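You operate a simulated robot arm through the tools that you are given. There is no shell and no other tool. Be economical: measure what you need, move in short steps, check, and stop when the job is done.

You run a simulated robot arm. Do the job below in one go: nothing can be reset, and whatever is moved stays where it is left.

## Task
Fetch the tea tin and set it on top of the grey bowls.
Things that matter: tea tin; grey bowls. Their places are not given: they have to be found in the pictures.

Only the result counts: the job must be done as asked and must still hold three seconds after the hand-in. Knocking over, shifting, dropping, spilling or breaking anything else fails it.

## Robot
A 6-joint arm with a two-finger parallel gripper, fixed in place. Base frame: the origin is at the foot of the arm, x ahead of it, y to its left, z up; the work surface is at about z = 0. Units: mm, rad, N and s.
With the tool pointing down near the work surface it reaches from about 140 to 580 mm from the base axis. Its first joint turns from -1.152 to 1.152 rad. Payload 2.1 kg.
The tool frame sits at the grasp point between the pads (the TCP): z along the fingers, y along the line on which they close. The tips reach 30 mm beyond it. The gripper opens to 94 mm. The fingers are 28 mm wide and 10 mm thick; the gripper's body (50 by 96 mm) begins 55 mm behind the TCP.
Orientation is told as [roll, pitch, yaw] about the base's x, y, z axes, in that order, counted from this pose: with the fingers straight down and closing along the base's y, the tool's x points along the base's -x, its y along +y and its z along -z.

## Interface
- The arm moves only by the tool servo_tool. Its argument "plan" is a list of rows, each a list of 7 numbers: the shift along the base's x, y, z in mm, then the turn, a rotation vector about the base's x, y, z in degrees, then the opening in per cent of the stroke, from 0 (shut) to 100 (fully open). In form: [[x, y, z, rx, ry, rz, hand], ...]. A call has 1 to 8 rows; each row is the pose to reach, as a shift and turn from the pose commanded when the call began. A row lasts 0.2 s, in which the tool goes at most 50 mm and 0.15 rad; a call with a longer step from one row to the next is refused whole, and so is a gripper value outside its range. A pose out of reach is approached as far as the arm can. The call stops where the force on the tool passes 40 N (or 10 N more than at its start, if that is more) or the arm is blocked; 0.2 s more then pass. Each finger travels about 72 mm/s and halts on what it meets, pressing with about 30 N; the grip force reading is that of the motor and also rises with nothing between the fingers. The clock runs only during rows and for 0.2 s after the last one: add rows that repeat a pose to give the fingers time. The reply holds the time, the measured pose of the TCP, the force on the tool along the base axes, the opening and the grip force, in the units named above and with some noise, and new pictures: "pictures" is both (left out), scene, wrist or none.
- Cameras (640 x 400 px; columns grow to the right, rows downward): "scene" is fixed at [46.5, -359.7, 502.1]; the picture's right is [0.87, -0.49, 0.00], its down [-0.19, -0.34, -0.92] and it looks along [0.45, 0.80, -0.39] (base axes); focal length 366 px, centre (320, 200). "wrist" rides on the gripper at [-37, 0, -58] in the tool frame; the picture's right is [0.00, -1.00, 0.00], its down [0.97, 0.00, -0.24] and it looks along [0.24, 0.00, 0.97] (tool axes); focal length 218 px, centre (320, 200).
- locate(camera, pixels): there is no depth. For up to 12 entries [column, row, z] of the newest picture of that camera ("zoom" is the newest enlarged one), the place [x, y] in the base frame at which the ray of that pixel passes the height z, good to about 2 mm. The clock stands still meanwhile.
- close_up(camera, box): a new picture of the part [left, top, right, bottom] of that camera's present view, enlarged. The clock stands still meanwhile.
- job_done(): hands the job in; it is judged then, once.

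Work in short steps. Measure before you move; look again where a grasp or a placing could have gone wrong, and mend it. You have 60 turns and 150 pictures in all, those below and enlarged ones among them. Open the gripper and draw the arm clear of the work before you hand the job in, unless the task says otherwise; then end with one line.

The tools are called after "Emit:" as name(argument=value, ...) on one line, values as JSON. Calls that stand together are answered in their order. servo_tool: Moves the arm, as the interface text tells. Its arguments: {"type":"object","properties":{"plan":{"type":"array","items":{"type":"array","items":{"type":"number"}}},"pictures":{"type":"string","enum":["both","scene","wrist","none"]}},"required":["plan"]} The other tools are called the same way: locate (camera, pixels) gives the place at which the rays of pixels pass given heights; close_up (camera, box) takes an enlarged picture of a part of a camera's view; job_done () hands the job in.

At the start:

```text
t: 0.0
tool_pos: [363.2, 87.9, 321.1]
tool_rot: [0.0, -0.004, 0.0]
force: [0.5, 0.4, -0.3]
width: 94.4
finger_force: 0.2
```

scene: 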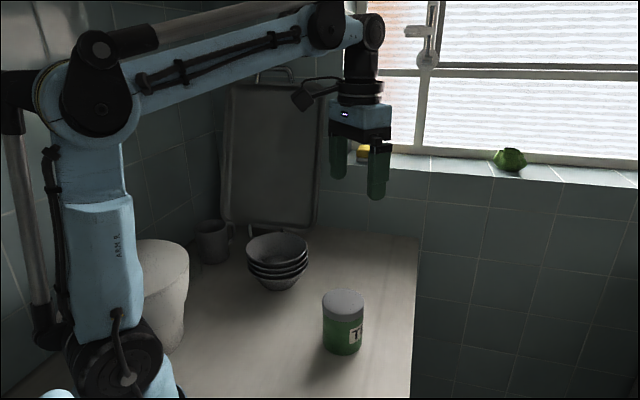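
wrist: 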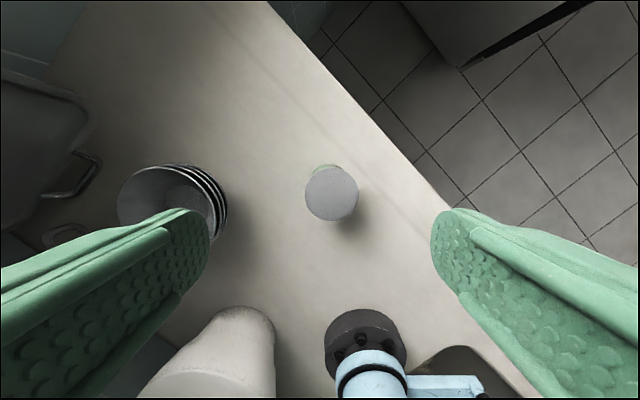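

The tin is at about (343,320) in the scene and (331,193) in the wrist view, the bowls at (277,260) and (173,200). I enlarge the scene view and measure first.

Emit:
close_up(camera="scene", box=[220, 210, 400, 370])

Emit:
close_up(camera="wrist", box=[100, 140, 380, 260])

Emit:
locate(camera="scene", pixels=[[324, 346, 0], [343, 356, 0], [361, 347, 0], [343, 302, 70], [343, 302, 80], [343, 302, 90], [277, 290, 0], [278, 248, 60], [278, 248, 80]])

Emit:
locate(camera="wrist", pixels=[[331, 193, 60], [331, 193, 80], [331, 193, 90], [304, 193, 80], [358, 193, 80], [165, 203, 60], [165, 203, 80], [117, 200, 70], [214, 205, 70]])

```text
2.50 times, centred on (310, 290) of scene
```

zoom: 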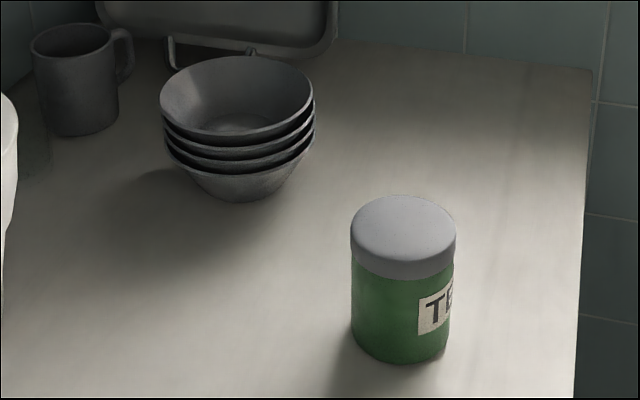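

```text
2.29 times, centred on (240, 200) of wrist
```

zoom: 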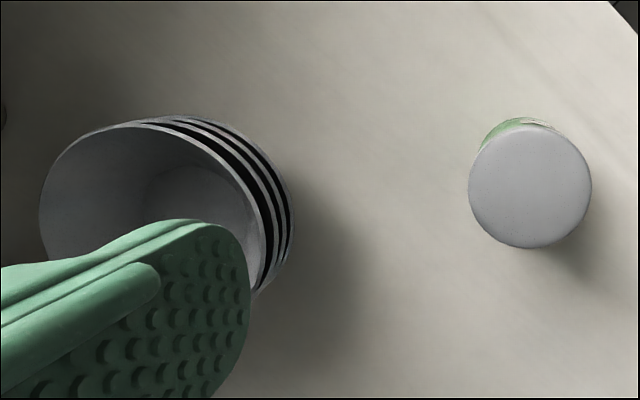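

```text
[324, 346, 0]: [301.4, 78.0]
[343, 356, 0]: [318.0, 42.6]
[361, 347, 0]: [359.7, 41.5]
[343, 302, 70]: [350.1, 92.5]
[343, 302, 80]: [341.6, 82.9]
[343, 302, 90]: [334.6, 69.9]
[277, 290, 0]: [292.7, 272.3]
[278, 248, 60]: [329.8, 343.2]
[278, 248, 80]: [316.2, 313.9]
```

```text
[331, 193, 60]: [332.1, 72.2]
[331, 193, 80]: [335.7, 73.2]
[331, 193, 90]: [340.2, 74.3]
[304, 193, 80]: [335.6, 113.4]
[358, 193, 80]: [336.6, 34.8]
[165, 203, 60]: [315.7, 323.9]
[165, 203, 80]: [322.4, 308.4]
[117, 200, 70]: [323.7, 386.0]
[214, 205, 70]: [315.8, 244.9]
```

The tin is about 73 mm wide and 87 mm tall, centred near (337,74). I move above it, tips still clear of its lid, and look again.

Emit:
servo_tool(plan=[[-13, -7, -40, 0, 0, 0, 100], [-26, -14, -85, 0, 0, 0, 100], [-26, -14, -130, 0, 0, 0, 100], [-26, -14, -160, 0, 0, 0, 100], [-26, -14, -160, 0, 0, 0, 100]])

Emit:
locate(camera="scene", pixels=[[225, 225, 0], [318, 230, 0], [320, 85, 300], [228, 88, 300], [260, 235, 40], [308, 245, 80], [246, 249, 80], [275, 235, 80], [280, 264, 80]])

```text
t: 1.2
tool_pos: [336.2, 74.9, 161.1]
tool_rot: [0.001, -0.002, 0.001]
force: [-0.3, 0.1, -0.1]
width: 94.2
finger_force: 0.1
```

scene: 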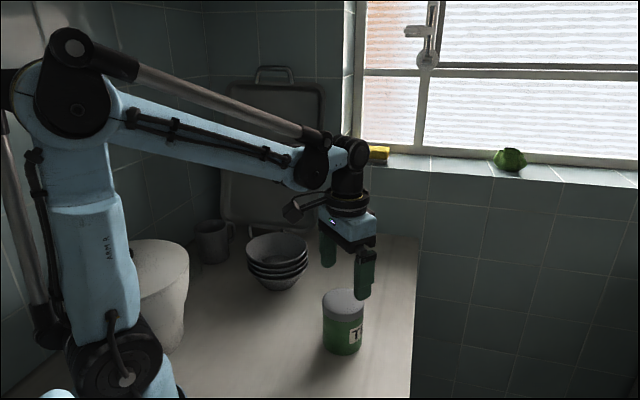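
wrist: 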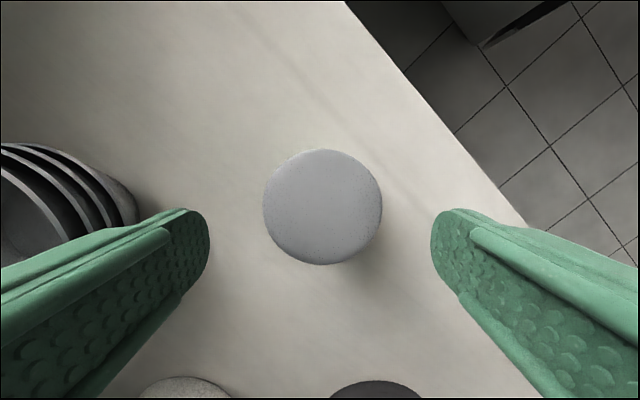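

```text
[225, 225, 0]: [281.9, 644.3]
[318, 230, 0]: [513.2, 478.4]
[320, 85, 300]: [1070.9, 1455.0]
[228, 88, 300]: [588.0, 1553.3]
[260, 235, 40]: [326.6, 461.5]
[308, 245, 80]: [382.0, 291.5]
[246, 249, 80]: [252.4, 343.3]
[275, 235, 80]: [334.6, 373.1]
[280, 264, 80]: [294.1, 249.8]
```

The lid spans columns 263–381 and rows 150–265, centred between the fingers. I measure its centre and the edges.

Emit:
locate(camera="wrist", pixels=[[322, 207, 87], [322, 207, 80], [263, 207, 87], [381, 207, 87], [322, 150, 87], [322, 265, 87], [130, 210, 60]])

```text
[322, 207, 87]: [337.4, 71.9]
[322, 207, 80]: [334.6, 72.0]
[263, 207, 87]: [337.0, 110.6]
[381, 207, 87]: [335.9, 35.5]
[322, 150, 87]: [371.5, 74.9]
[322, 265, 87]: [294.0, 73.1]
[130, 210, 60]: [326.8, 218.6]
```

The tin centre is about (335,73). I go down to z≈66 with the hand open, checking the force.

Emit:
servo_tool(plan=[[-1, -2, -30, 0, 0, 0, 100], [-1, -2, -60, 0, 0, 0, 100], [-1, -2, -85, 0, 0, 0, 100], [-1, -2, -95, 0, 0, 0, 100], [-1, -2, -95, 0, 0, 0, 100]])

```text
t: 2.4
tool_pos: [337.9, 71.9, 65.2]
tool_rot: [-0.002, -0.001, -0.001]
force: [0.4, -0.9, -0.1]
width: 94.1
finger_force: 0.0
```

scene: 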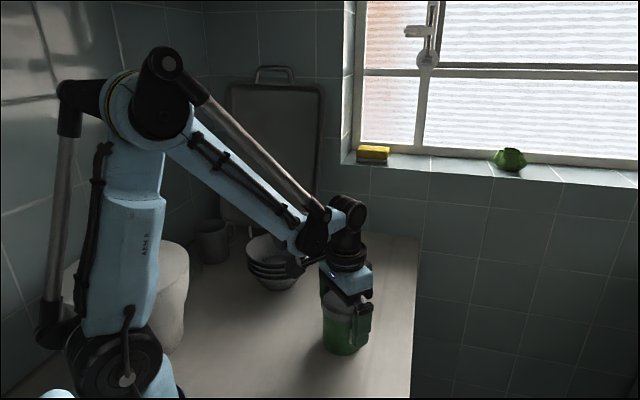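
wrist: 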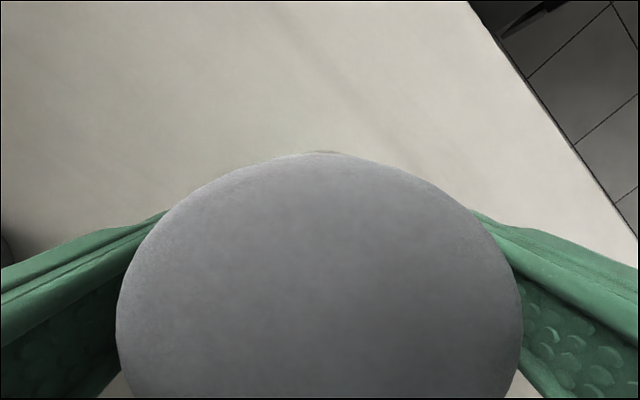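

The tin is between the pads (lid columns 117–522, centre 320). I close and give the fingers time.

Emit:
servo_tool(plan=[[0, 0, 0, 0, 0, 0, 60], [0, 0, 0, 0, 0, 0, 50], [0, 0, 0, 0, 0, 0, 50], [0, 0, 0, 0, 0, 0, 50]], pictures="wrist")

```text
t: 3.4
tool_pos: [336.4, 72.2, 66.5]
tool_rot: [0.002, 0.0, -0.001]
force: [-0.5, 0.9, 0.5]
width: 72.2
finger_force: 29.8
```

wrist: 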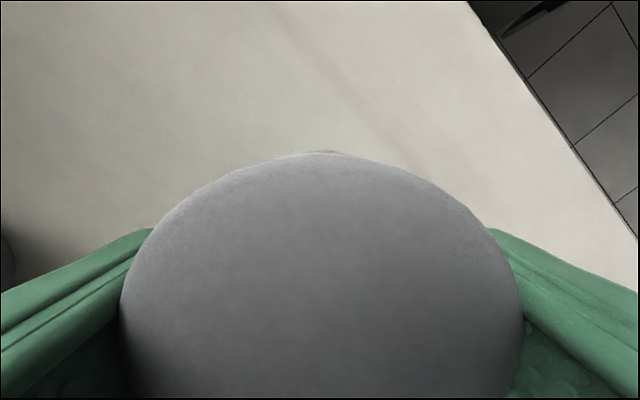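

The tin is held at 72.2 mm with 30 N. I lift it slowly.

Emit:
servo_tool(plan=[[0, 0, 10, 0, 0, 0, 40], [0, 0, 30, 0, 0, 0, 40], [0, 0, 65, 0, 0, 0, 40], [0, 0, 100, 0, 0, 0, 40], [0, 0, 135, 0, 0, 0, 40], [0, 0, 135, 0, 0, 0, 40]])

```text
t: 4.8
tool_pos: [334.9, 72.5, 203.2]
tool_rot: [0.0, -0.003, 0.0]
force: [0.2, 0.7, -3.4]
width: 72.3
finger_force: 29.7
```

scene: 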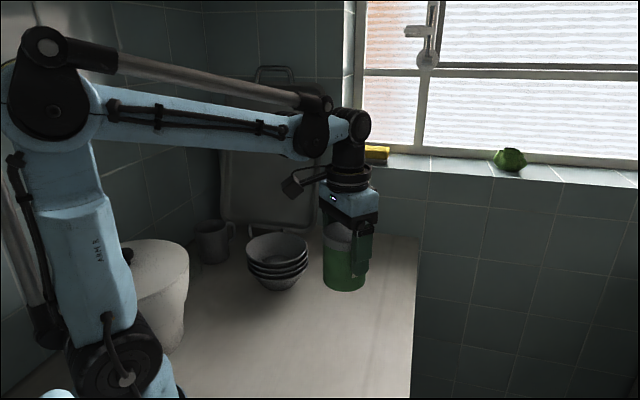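
wrist: 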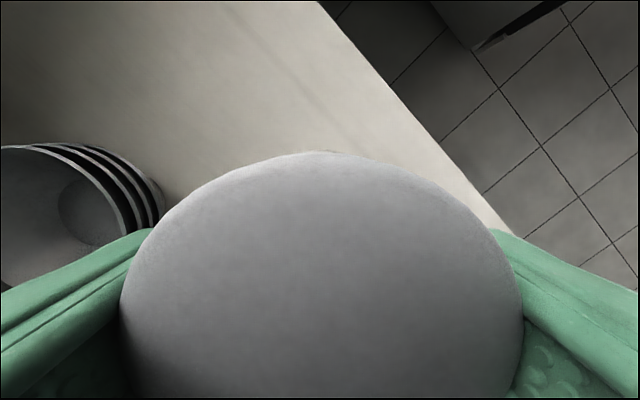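

Lift is good. To measure the bowls better I go higher and part of the way toward them, so they show above the fingers in the wrist view.

Emit:
servo_tool(plan=[[-5, 20, 30, 0, 0, 0, 40], [-15, 50, 60, 0, 0, 0, 40], [-25, 80, 90, 0, 0, 0, 40], [-35, 110, 100, 0, 0, 0, 40], [-40, 125, 100, 0, 0, 0, 40], [-40, 125, 100, 0, 0, 0, 40]])

Emit:
close_up(camera="wrist", box=[120, 60, 360, 210])

```text
t: 6.2
tool_pos: [296.0, 198.6, 302.4]
tool_rot: [0.001, -0.002, 0.001]
force: [0.3, -0.4, -1.2]
width: 72.1
finger_force: 29.7
```

scene: 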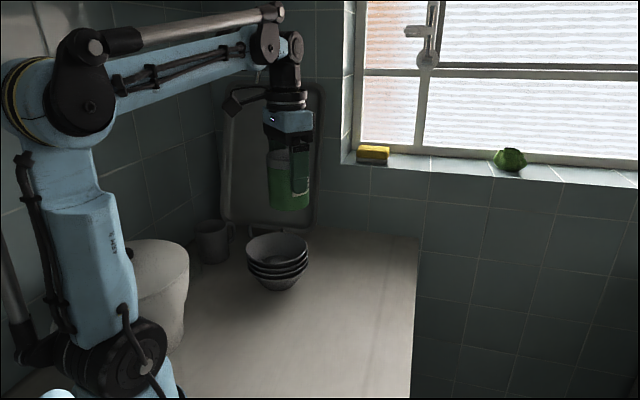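
wrist: 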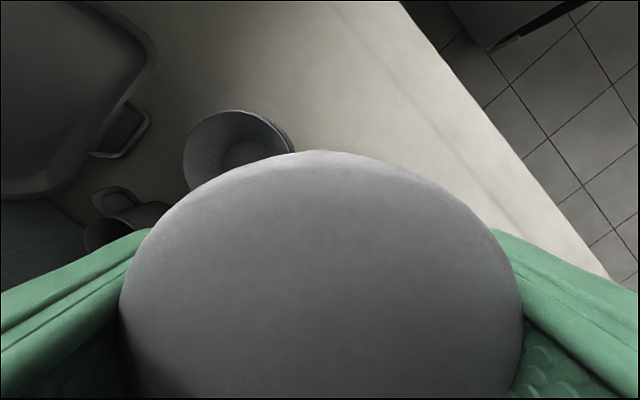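

```text
2.67 times, centred on (240, 135) of wrist
```

zoom: 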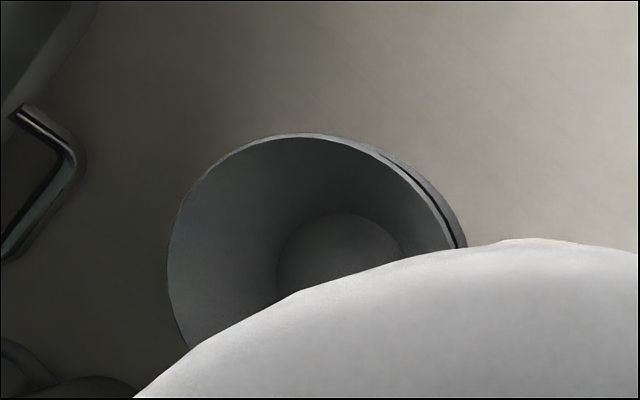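

The upper bowl's rim spans zoom columns 167–~453 with its top at row 133. I locate those points at probable rim heights.

Emit:
locate(camera="zoom", pixels=[[167, 262, 80], [454, 250, 80], [300, 133, 80], [308, 272, 80], [167, 262, 90], [454, 250, 90], [300, 133, 90], [277, 270, 40], [400, 250, 40], [345, 212, 40], [88, 155, 40], [88, 155, 80]])

Emit:
locate(camera="scene", pixels=[[276.4, 249, 75], [276.4, 249, 80], [276.4, 249, 85], [276.4, 249, 90], [278, 291, 0]])

Emit:
close_up(camera="scene", box=[190, 200, 340, 300])

```text
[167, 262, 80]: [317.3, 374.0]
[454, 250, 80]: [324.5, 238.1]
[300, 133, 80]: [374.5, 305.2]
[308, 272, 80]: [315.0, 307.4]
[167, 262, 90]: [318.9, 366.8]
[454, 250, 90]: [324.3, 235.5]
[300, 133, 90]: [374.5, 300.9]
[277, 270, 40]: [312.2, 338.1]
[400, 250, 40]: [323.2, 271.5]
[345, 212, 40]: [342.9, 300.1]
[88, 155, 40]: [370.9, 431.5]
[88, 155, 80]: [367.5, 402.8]
```

```text
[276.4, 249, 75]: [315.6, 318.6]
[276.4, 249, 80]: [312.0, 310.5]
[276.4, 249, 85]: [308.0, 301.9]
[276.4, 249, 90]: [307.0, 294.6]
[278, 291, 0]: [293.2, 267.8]
```

```text
4.00 times, centred on (265, 250) of scene
```

zoom: 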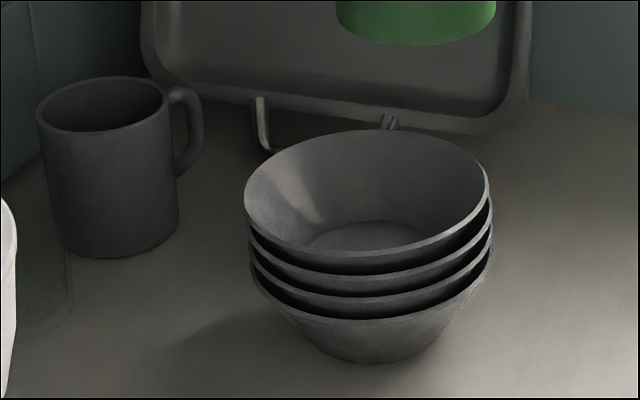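

Both cameras agree: rim centre about (309,306), rim height ≈81, rim radius ≈68, inner floor ≈z 46. I move above it (tin bottom well clear) and look.

Emit:
servo_tool(plan=[[4, 30, 0, 0, 0, 0, 40], [8, 65, 0, 0, 0, 0, 40], [13, 100, -15, 0, 0, 0, 40], [13, 107, -50, 0, 0, 0, 40], [13, 107, -85, 0, 0, 0, 40], [13, 107, -110, 0, 0, 0, 40], [13, 107, -110, 0, 0, 0, 40]])

Emit:
close_up(camera="scene", box=[190, 150, 370, 300])

```text
t: 7.8
tool_pos: [307.8, 302.3, 190.2]
tool_rot: [0.002, 0.0, -0.001]
force: [0.3, -0.6, -2.4]
width: 72.3
finger_force: 29.8
```

scene: 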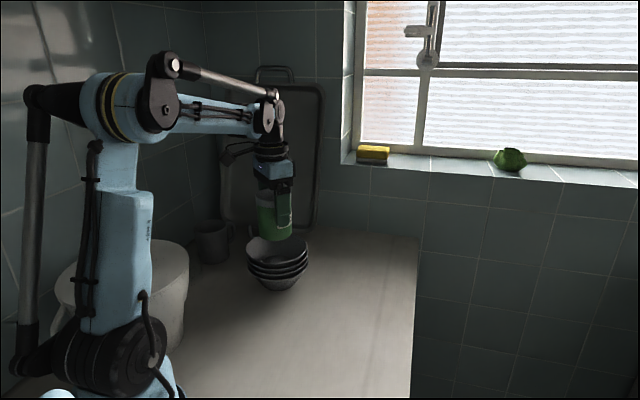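
wrist: 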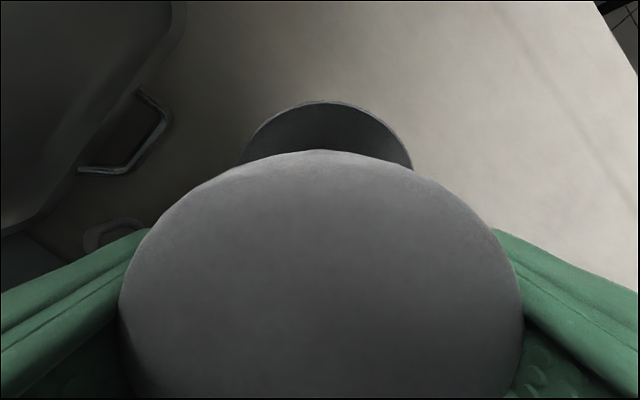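

```text
2.67 times, centred on (280, 225) of scene
```

zoom: 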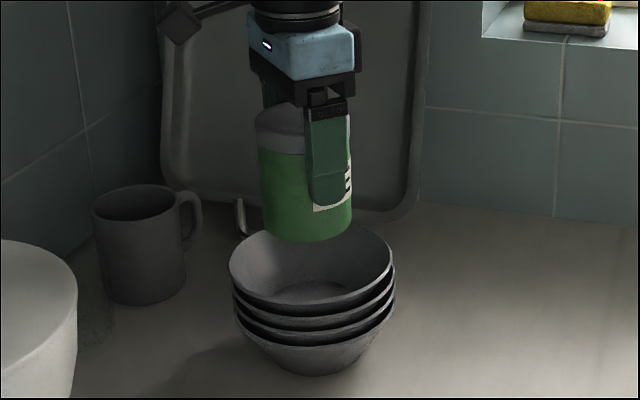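

The tin's bottom is ~45 mm above the rim. In the wrist view the rim arc runs from (240,166) through (325,101) to (413,166), so slightly right of centre; I measure that.

Emit:
close_up(camera="wrist", box=[220, 80, 440, 190])

Emit:
locate(camera="wrist", pixels=[[240, 165, 81], [412, 165, 81], [325, 101, 81], [270, 122, 81], [381, 122, 81]])

```text
2.91 times, centred on (330, 135) of wrist
```

zoom: 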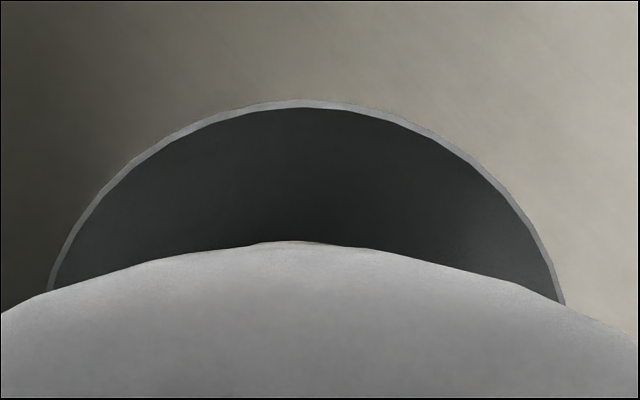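

```text
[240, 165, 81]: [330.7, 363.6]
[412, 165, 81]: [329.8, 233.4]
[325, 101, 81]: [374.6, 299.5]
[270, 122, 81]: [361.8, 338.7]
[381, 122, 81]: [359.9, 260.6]
```

The bowl centre is ~3–4 mm to −y of the tool. I correct that and lower to leave ~15 mm before expected contact.

Emit:
servo_tool(plan=[[-1, -4, 0, 0, 0, 0, 40], [-1, -4, -20, 0, 0, 0, 40], [-1, -4, -40, 0, 0, 0, 40], [-1, -4, -55, 0, 0, 0, 40], [-1, -4, -60, 0, 0, 0, 40], [-1, -4, -60, 0, 0, 0, 40]])

Emit:
close_up(camera="scene", box=[220, 180, 340, 300])

Emit:
close_up(camera="wrist", box=[200, 70, 440, 190])

```text
t: 9.0
tool_pos: [308.2, 298.1, 134.7]
tool_rot: [-0.001, -0.001, -0.001]
force: [-1.1, -0.1, 6.9]
width: 72.2
finger_force: 30.0
stopped in row 6: the force on the tool passed its limit (the readings are from after the stop); the commanded pose is now the measured one
```

scene: 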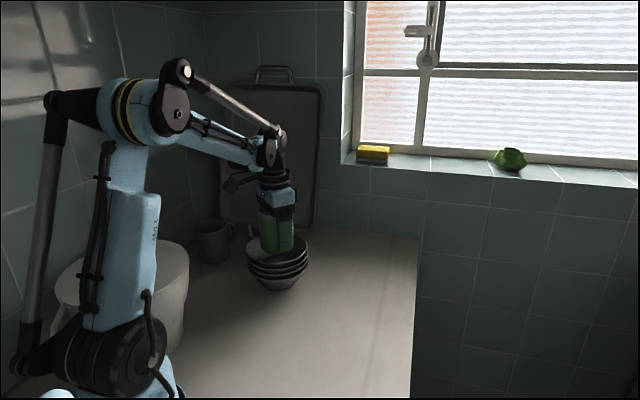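
wrist: 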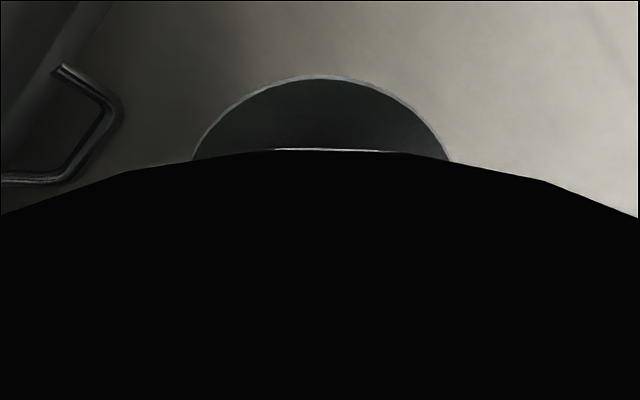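

```text
3.33 times, centred on (280, 240) of scene
```

zoom: 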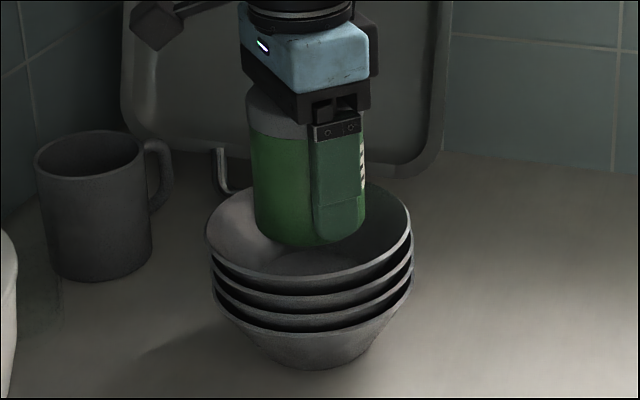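

```text
2.67 times, centred on (320, 130) of wrist
```

zoom: 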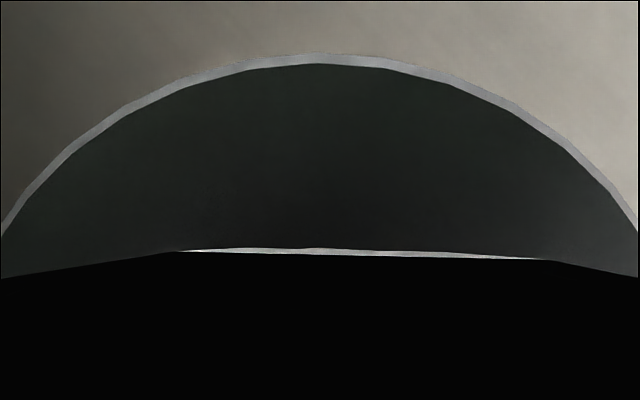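

The force limit tripped early: the tin slid up in the grip (in the scene zoom the fingertip at row 235 is almost level with the tin's bottom at row 245), and it seems to be touching something near z≈95. I look closer before anything else.

Emit:
close_up(camera="scene", box=[240, 195, 315, 270])

Emit:
locate(camera="scene", pixels=[[277, 253.5, 85], [277, 253.5, 90], [277, 253.5, 95], [277, 253.5, 100], [277, 253.5, 60]])

```text
5.33 times, centred on (278, 232) of scene
```

zoom: 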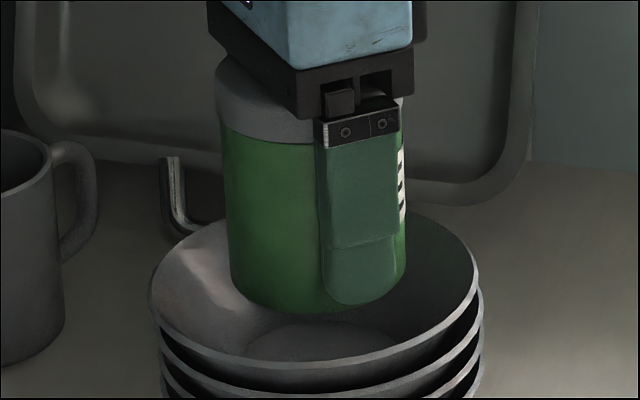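

```text
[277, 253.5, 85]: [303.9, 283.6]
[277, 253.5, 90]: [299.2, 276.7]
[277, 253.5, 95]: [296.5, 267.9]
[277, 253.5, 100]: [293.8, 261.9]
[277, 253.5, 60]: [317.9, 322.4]
```

There is no visible object under the tin, but it was pushed up ~27 mm in the grip. I lift 20 mm to see whether the contact goes away and how the tin now sits.

Emit:
servo_tool(plan=[[0, 0, 8, 0, 0, 0, 40], [0, 0, 20, 0, 0, 0, 40], [0, 0, 20, 0, 0, 0, 40]])

Emit:
close_up(camera="scene", box=[235, 160, 335, 300])

```text
t: 9.8
tool_pos: [307.1, 299.5, 153.2]
tool_rot: [0.002, 0.001, 0.0]
force: [-0.1, -1.3, -2.2]
width: 71.9
finger_force: 30.1
```

scene: 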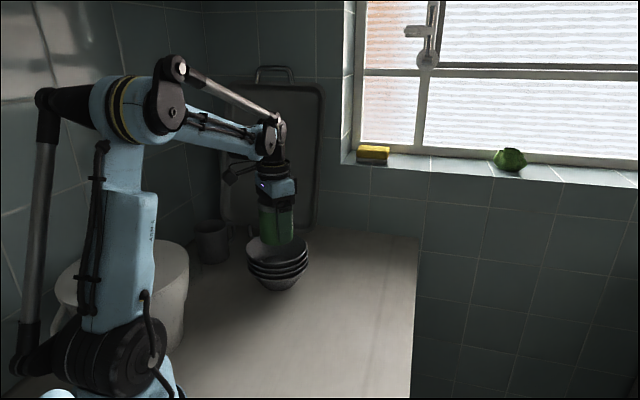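
wrist: 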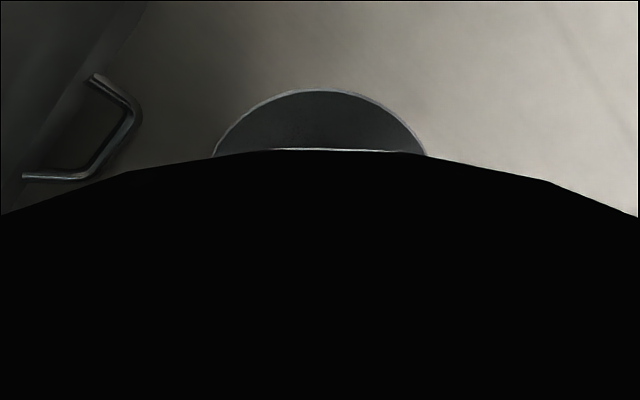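

```text
2.86 times, centred on (285, 230) of scene
```

zoom: 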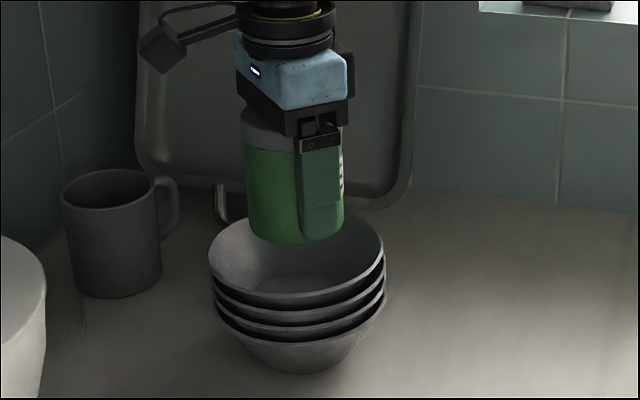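

Free again (force ≈ −2 N, just the tin's weight); the tin now rests against the gripper's body. I probe down slowly to find the contact height exactly.

Emit:
servo_tool(plan=[[0, 0, -5, 0, 0, 0, 40], [0, 0, -9, 0, 0, 0, 40], [0, 0, -13, 0, 0, 0, 40], [0, 0, -13, 0, 0, 0, 40]], pictures="none")

```text
t: 10.8
tool_pos: [308.9, 299.1, 140.3]
tool_rot: [-0.001, 0.001, 0.0]
force: [-0.1, -0.6, -2.0]
width: 72.2
finger_force: 29.9
```

No contact yet at z≈140. I go on by a few millimetres.

Emit:
servo_tool(plan=[[0, 0, -2, 0, 0, 0, 40], [0, 0, -3, 0, 0, 0, 40], [0, 0, -4, 0, 0, 0, 40], [0, 0, -4, 0, 0, 0, 40]], pictures="none")

```text
t: 11.8
tool_pos: [308.8, 299.4, 136.8]
tool_rot: [-0.001, -0.002, 0.0]
force: [0.2, -0.1, -2.5]
width: 72.2
finger_force: 29.9
```

Emit:
servo_tool(plan=[[0, 0, -1, 0, 0, 0, 40], [0, 0, -2, 0, 0, 0, 40], [0, 0, -3, 0, 0, 0, 40], [0, 0, -3, 0, 0, 0, 40]], pictures="none")

```text
t: 12.8
tool_pos: [309.4, 298.2, 133.5]
tool_rot: [0.001, 0.002, 0.0]
force: [-2.4, 2.0, 8.4]
width: 72.0
finger_force: 30.1
```

Contact recurs at tool z≈134, i.e. the tin's bottom at z≈95, which (rechecking the rim's near and far edges in the scene) is about the real rim height ≈92: the stack bears the tin at its top. I ease the grip only slightly, so the tin stays guided, and look.

Emit:
servo_tool(plan=[[0, 0, 0, 0, 0, 0, 78], [0, 0, 0, 0, 0, 0, 78], [0, 0, 0, 0, 0, 0, 79], [0, 0, 0, 0, 0, 0, 79]])

Emit:
close_up(camera="scene", box=[240, 195, 315, 300])

```text
t: 13.8
tool_pos: [309.6, 299.4, 134.1]
tool_rot: [0.0, 0.001, -0.002]
force: [-1.8, 2.1, 14.0]
width: 74.3
finger_force: 0.0
```

scene: 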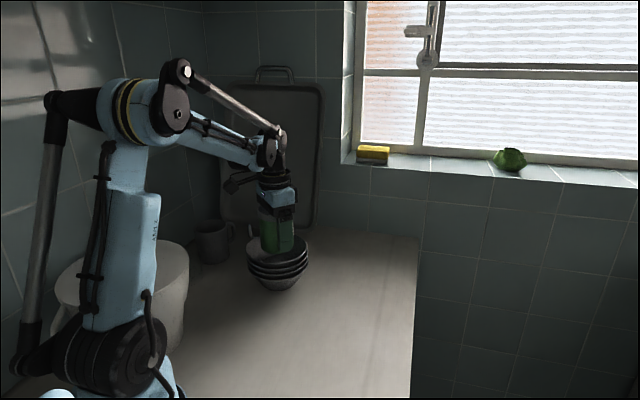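
wrist: 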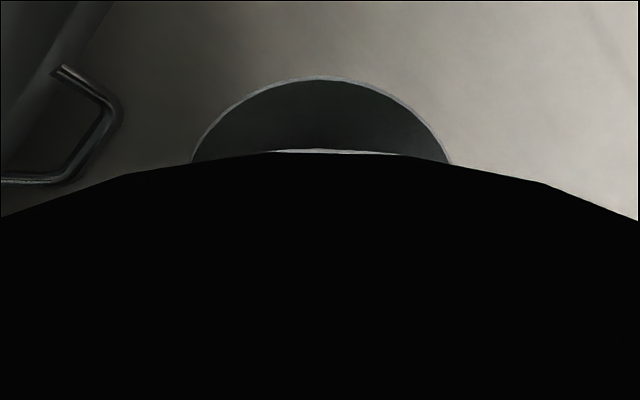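

```text
3.81 times, centred on (278, 248) of scene
```

zoom: 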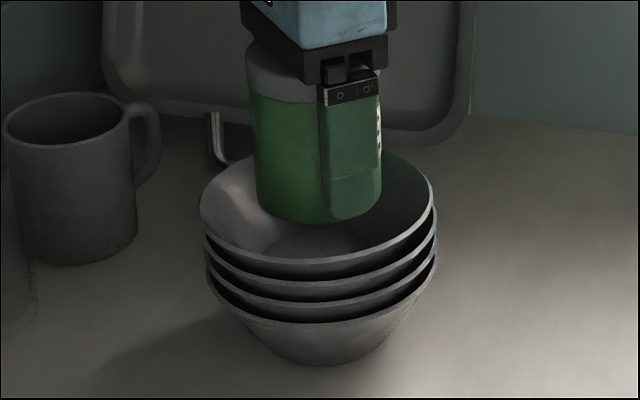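

With the fingers free the tin didn't drop; it is held between the stack and the gripper's body (14 N). I raise slowly with the fingers loosely guiding and check that it stays put.

Emit:
servo_tool(plan=[[0, 0, 2, 0, 0, 0, 80], [0, 0, 4, 0, 0, 0, 81], [0, 0, 8, 0, 0, 0, 82], [0, 0, 12, 0, 0, 0, 82], [0, 0, 12, 0, 0, 0, 82]])

Emit:
close_up(camera="scene", box=[240, 180, 315, 300])

```text
t: 15.0
tool_pos: [309.3, 300.0, 146.0]
tool_rot: [-0.002, -0.001, 0.001]
force: [-0.5, -0.7, -0.2]
width: 76.9
finger_force: 0.0
```

scene: 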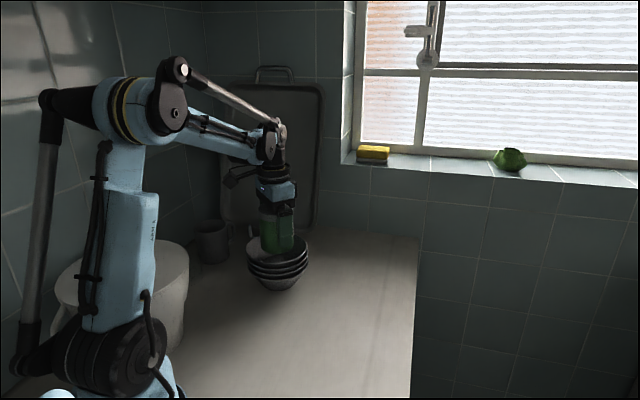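
wrist: 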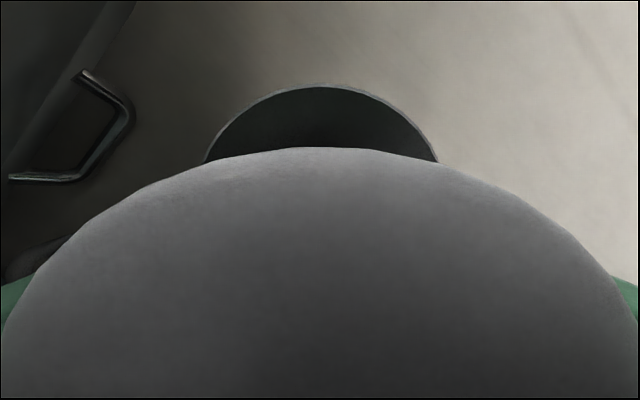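

```text
3.33 times, centred on (278, 240) of scene
```

zoom: 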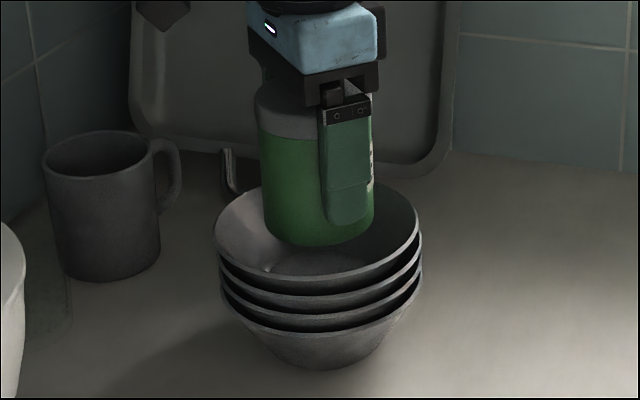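

The tin stayed at its place while the hand rose 12 mm, with no force. I keep rising straight up with a bit more opening.

Emit:
servo_tool(plan=[[0, 0, 0, 0, 0, 0, 90], [0, 0, 10, 0, 0, 0, 90], [0, 0, 30, 0, 0, 0, 90], [0, 0, 60, 0, 0, 0, 90], [0, 0, 90, 0, 0, 0, 90], [0, 0, 130, 0, 0, 0, 90], [0, 0, 130, 0, 0, 0, 90]])

Emit:
close_up(camera="scene", box=[230, 180, 330, 300])

```text
t: 16.6
tool_pos: [308.8, 300.6, 276.9]
tool_rot: [-0.001, -0.001, 0.001]
force: [0.0, -0.1, 0.2]
width: 84.8
finger_force: 0.0
```

scene: 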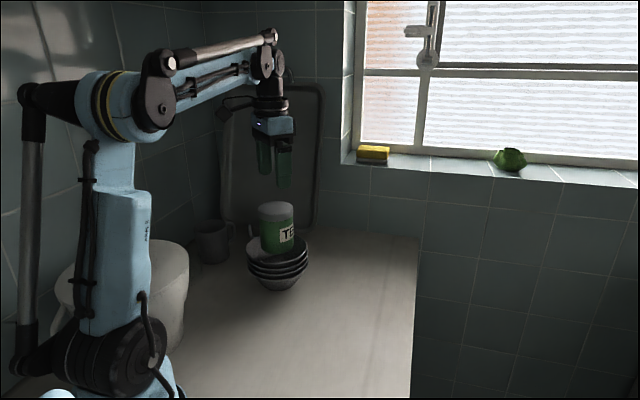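
wrist: 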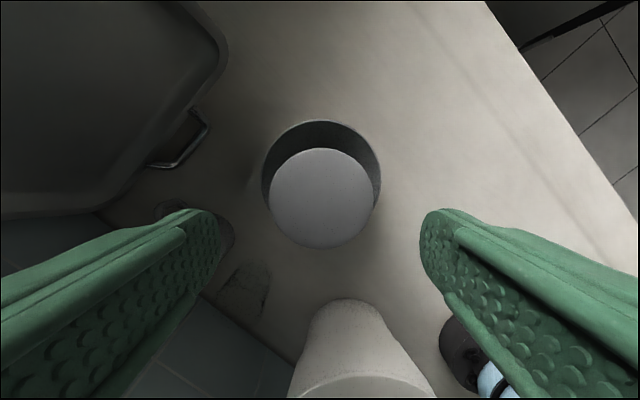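

```text
3.33 times, centred on (280, 240) of scene
```

zoom: 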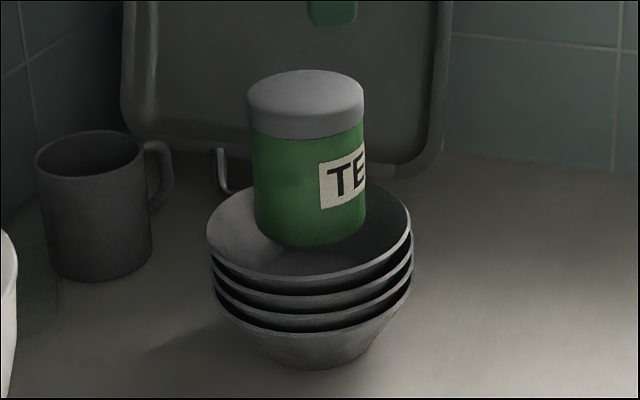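

The tin stands upright on the stack, and nothing else moved. I draw the arm clear back toward the start and check once more.

Emit:
servo_tool(plan=[[5, -30, 25, 0, 0, 0, 90], [15, -75, 35, 0, 0, 0, 90], [25, -120, 40, 0, 0, 0, 90], [35, -165, 40, 0, 0, 0, 90], [45, -205, 40, 0, 0, 0, 90], [45, -205, 40, 0, 0, 0, 90], [45, -205, 40, 0, 0, 0, 90]])

Emit:
close_up(camera="scene", box=[230, 180, 330, 300])

```text
t: 18.2
tool_pos: [353.9, 93.5, 315.8]
tool_rot: [0.001, -0.001, -0.001]
force: [-0.3, -0.6, -0.2]
width: 84.8
finger_force: 0.1
```

scene: 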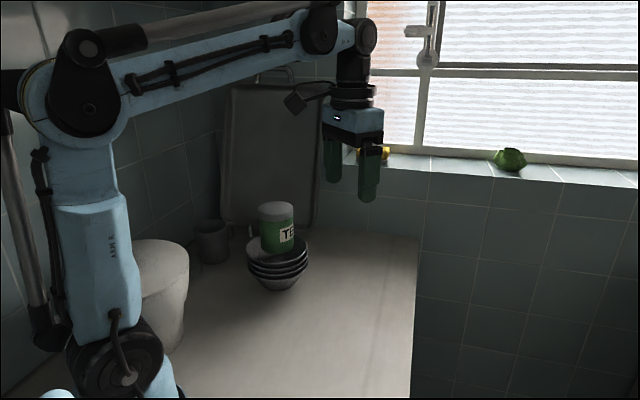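
wrist: 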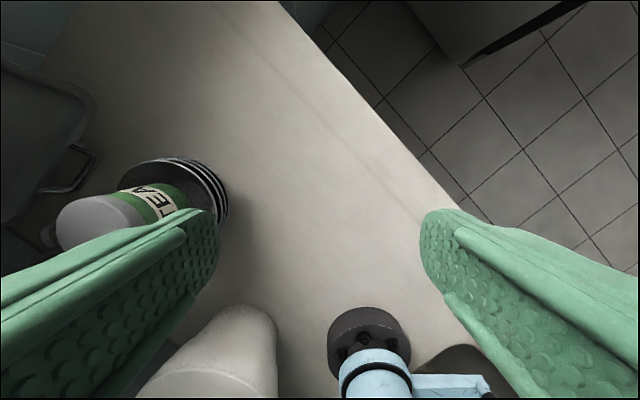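

```text
3.33 times, centred on (280, 240) of scene
```

zoom: 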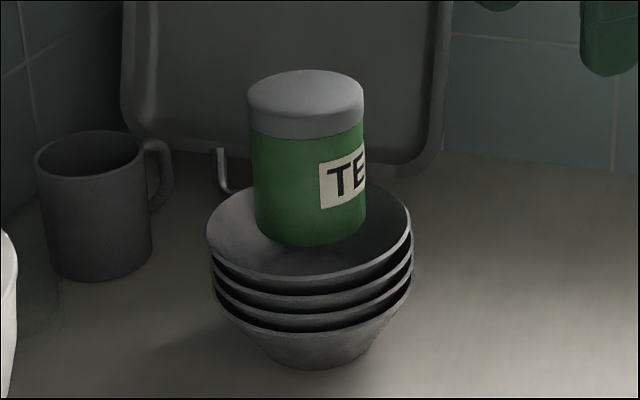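

The tin stands still and upright on the bowls, the arm is clear and the hand open, so I hand in.

Emit:
job_done()

```text
The job is handed in.
```

The tea tin is standing upright on top of the grey bowls, nothing else appears to have moved, and the arm is clear with the gripper open. During placing I pressed the tin down too far and it slid about 27 mm up in the grip, but it held its place after release and through the last pictures.
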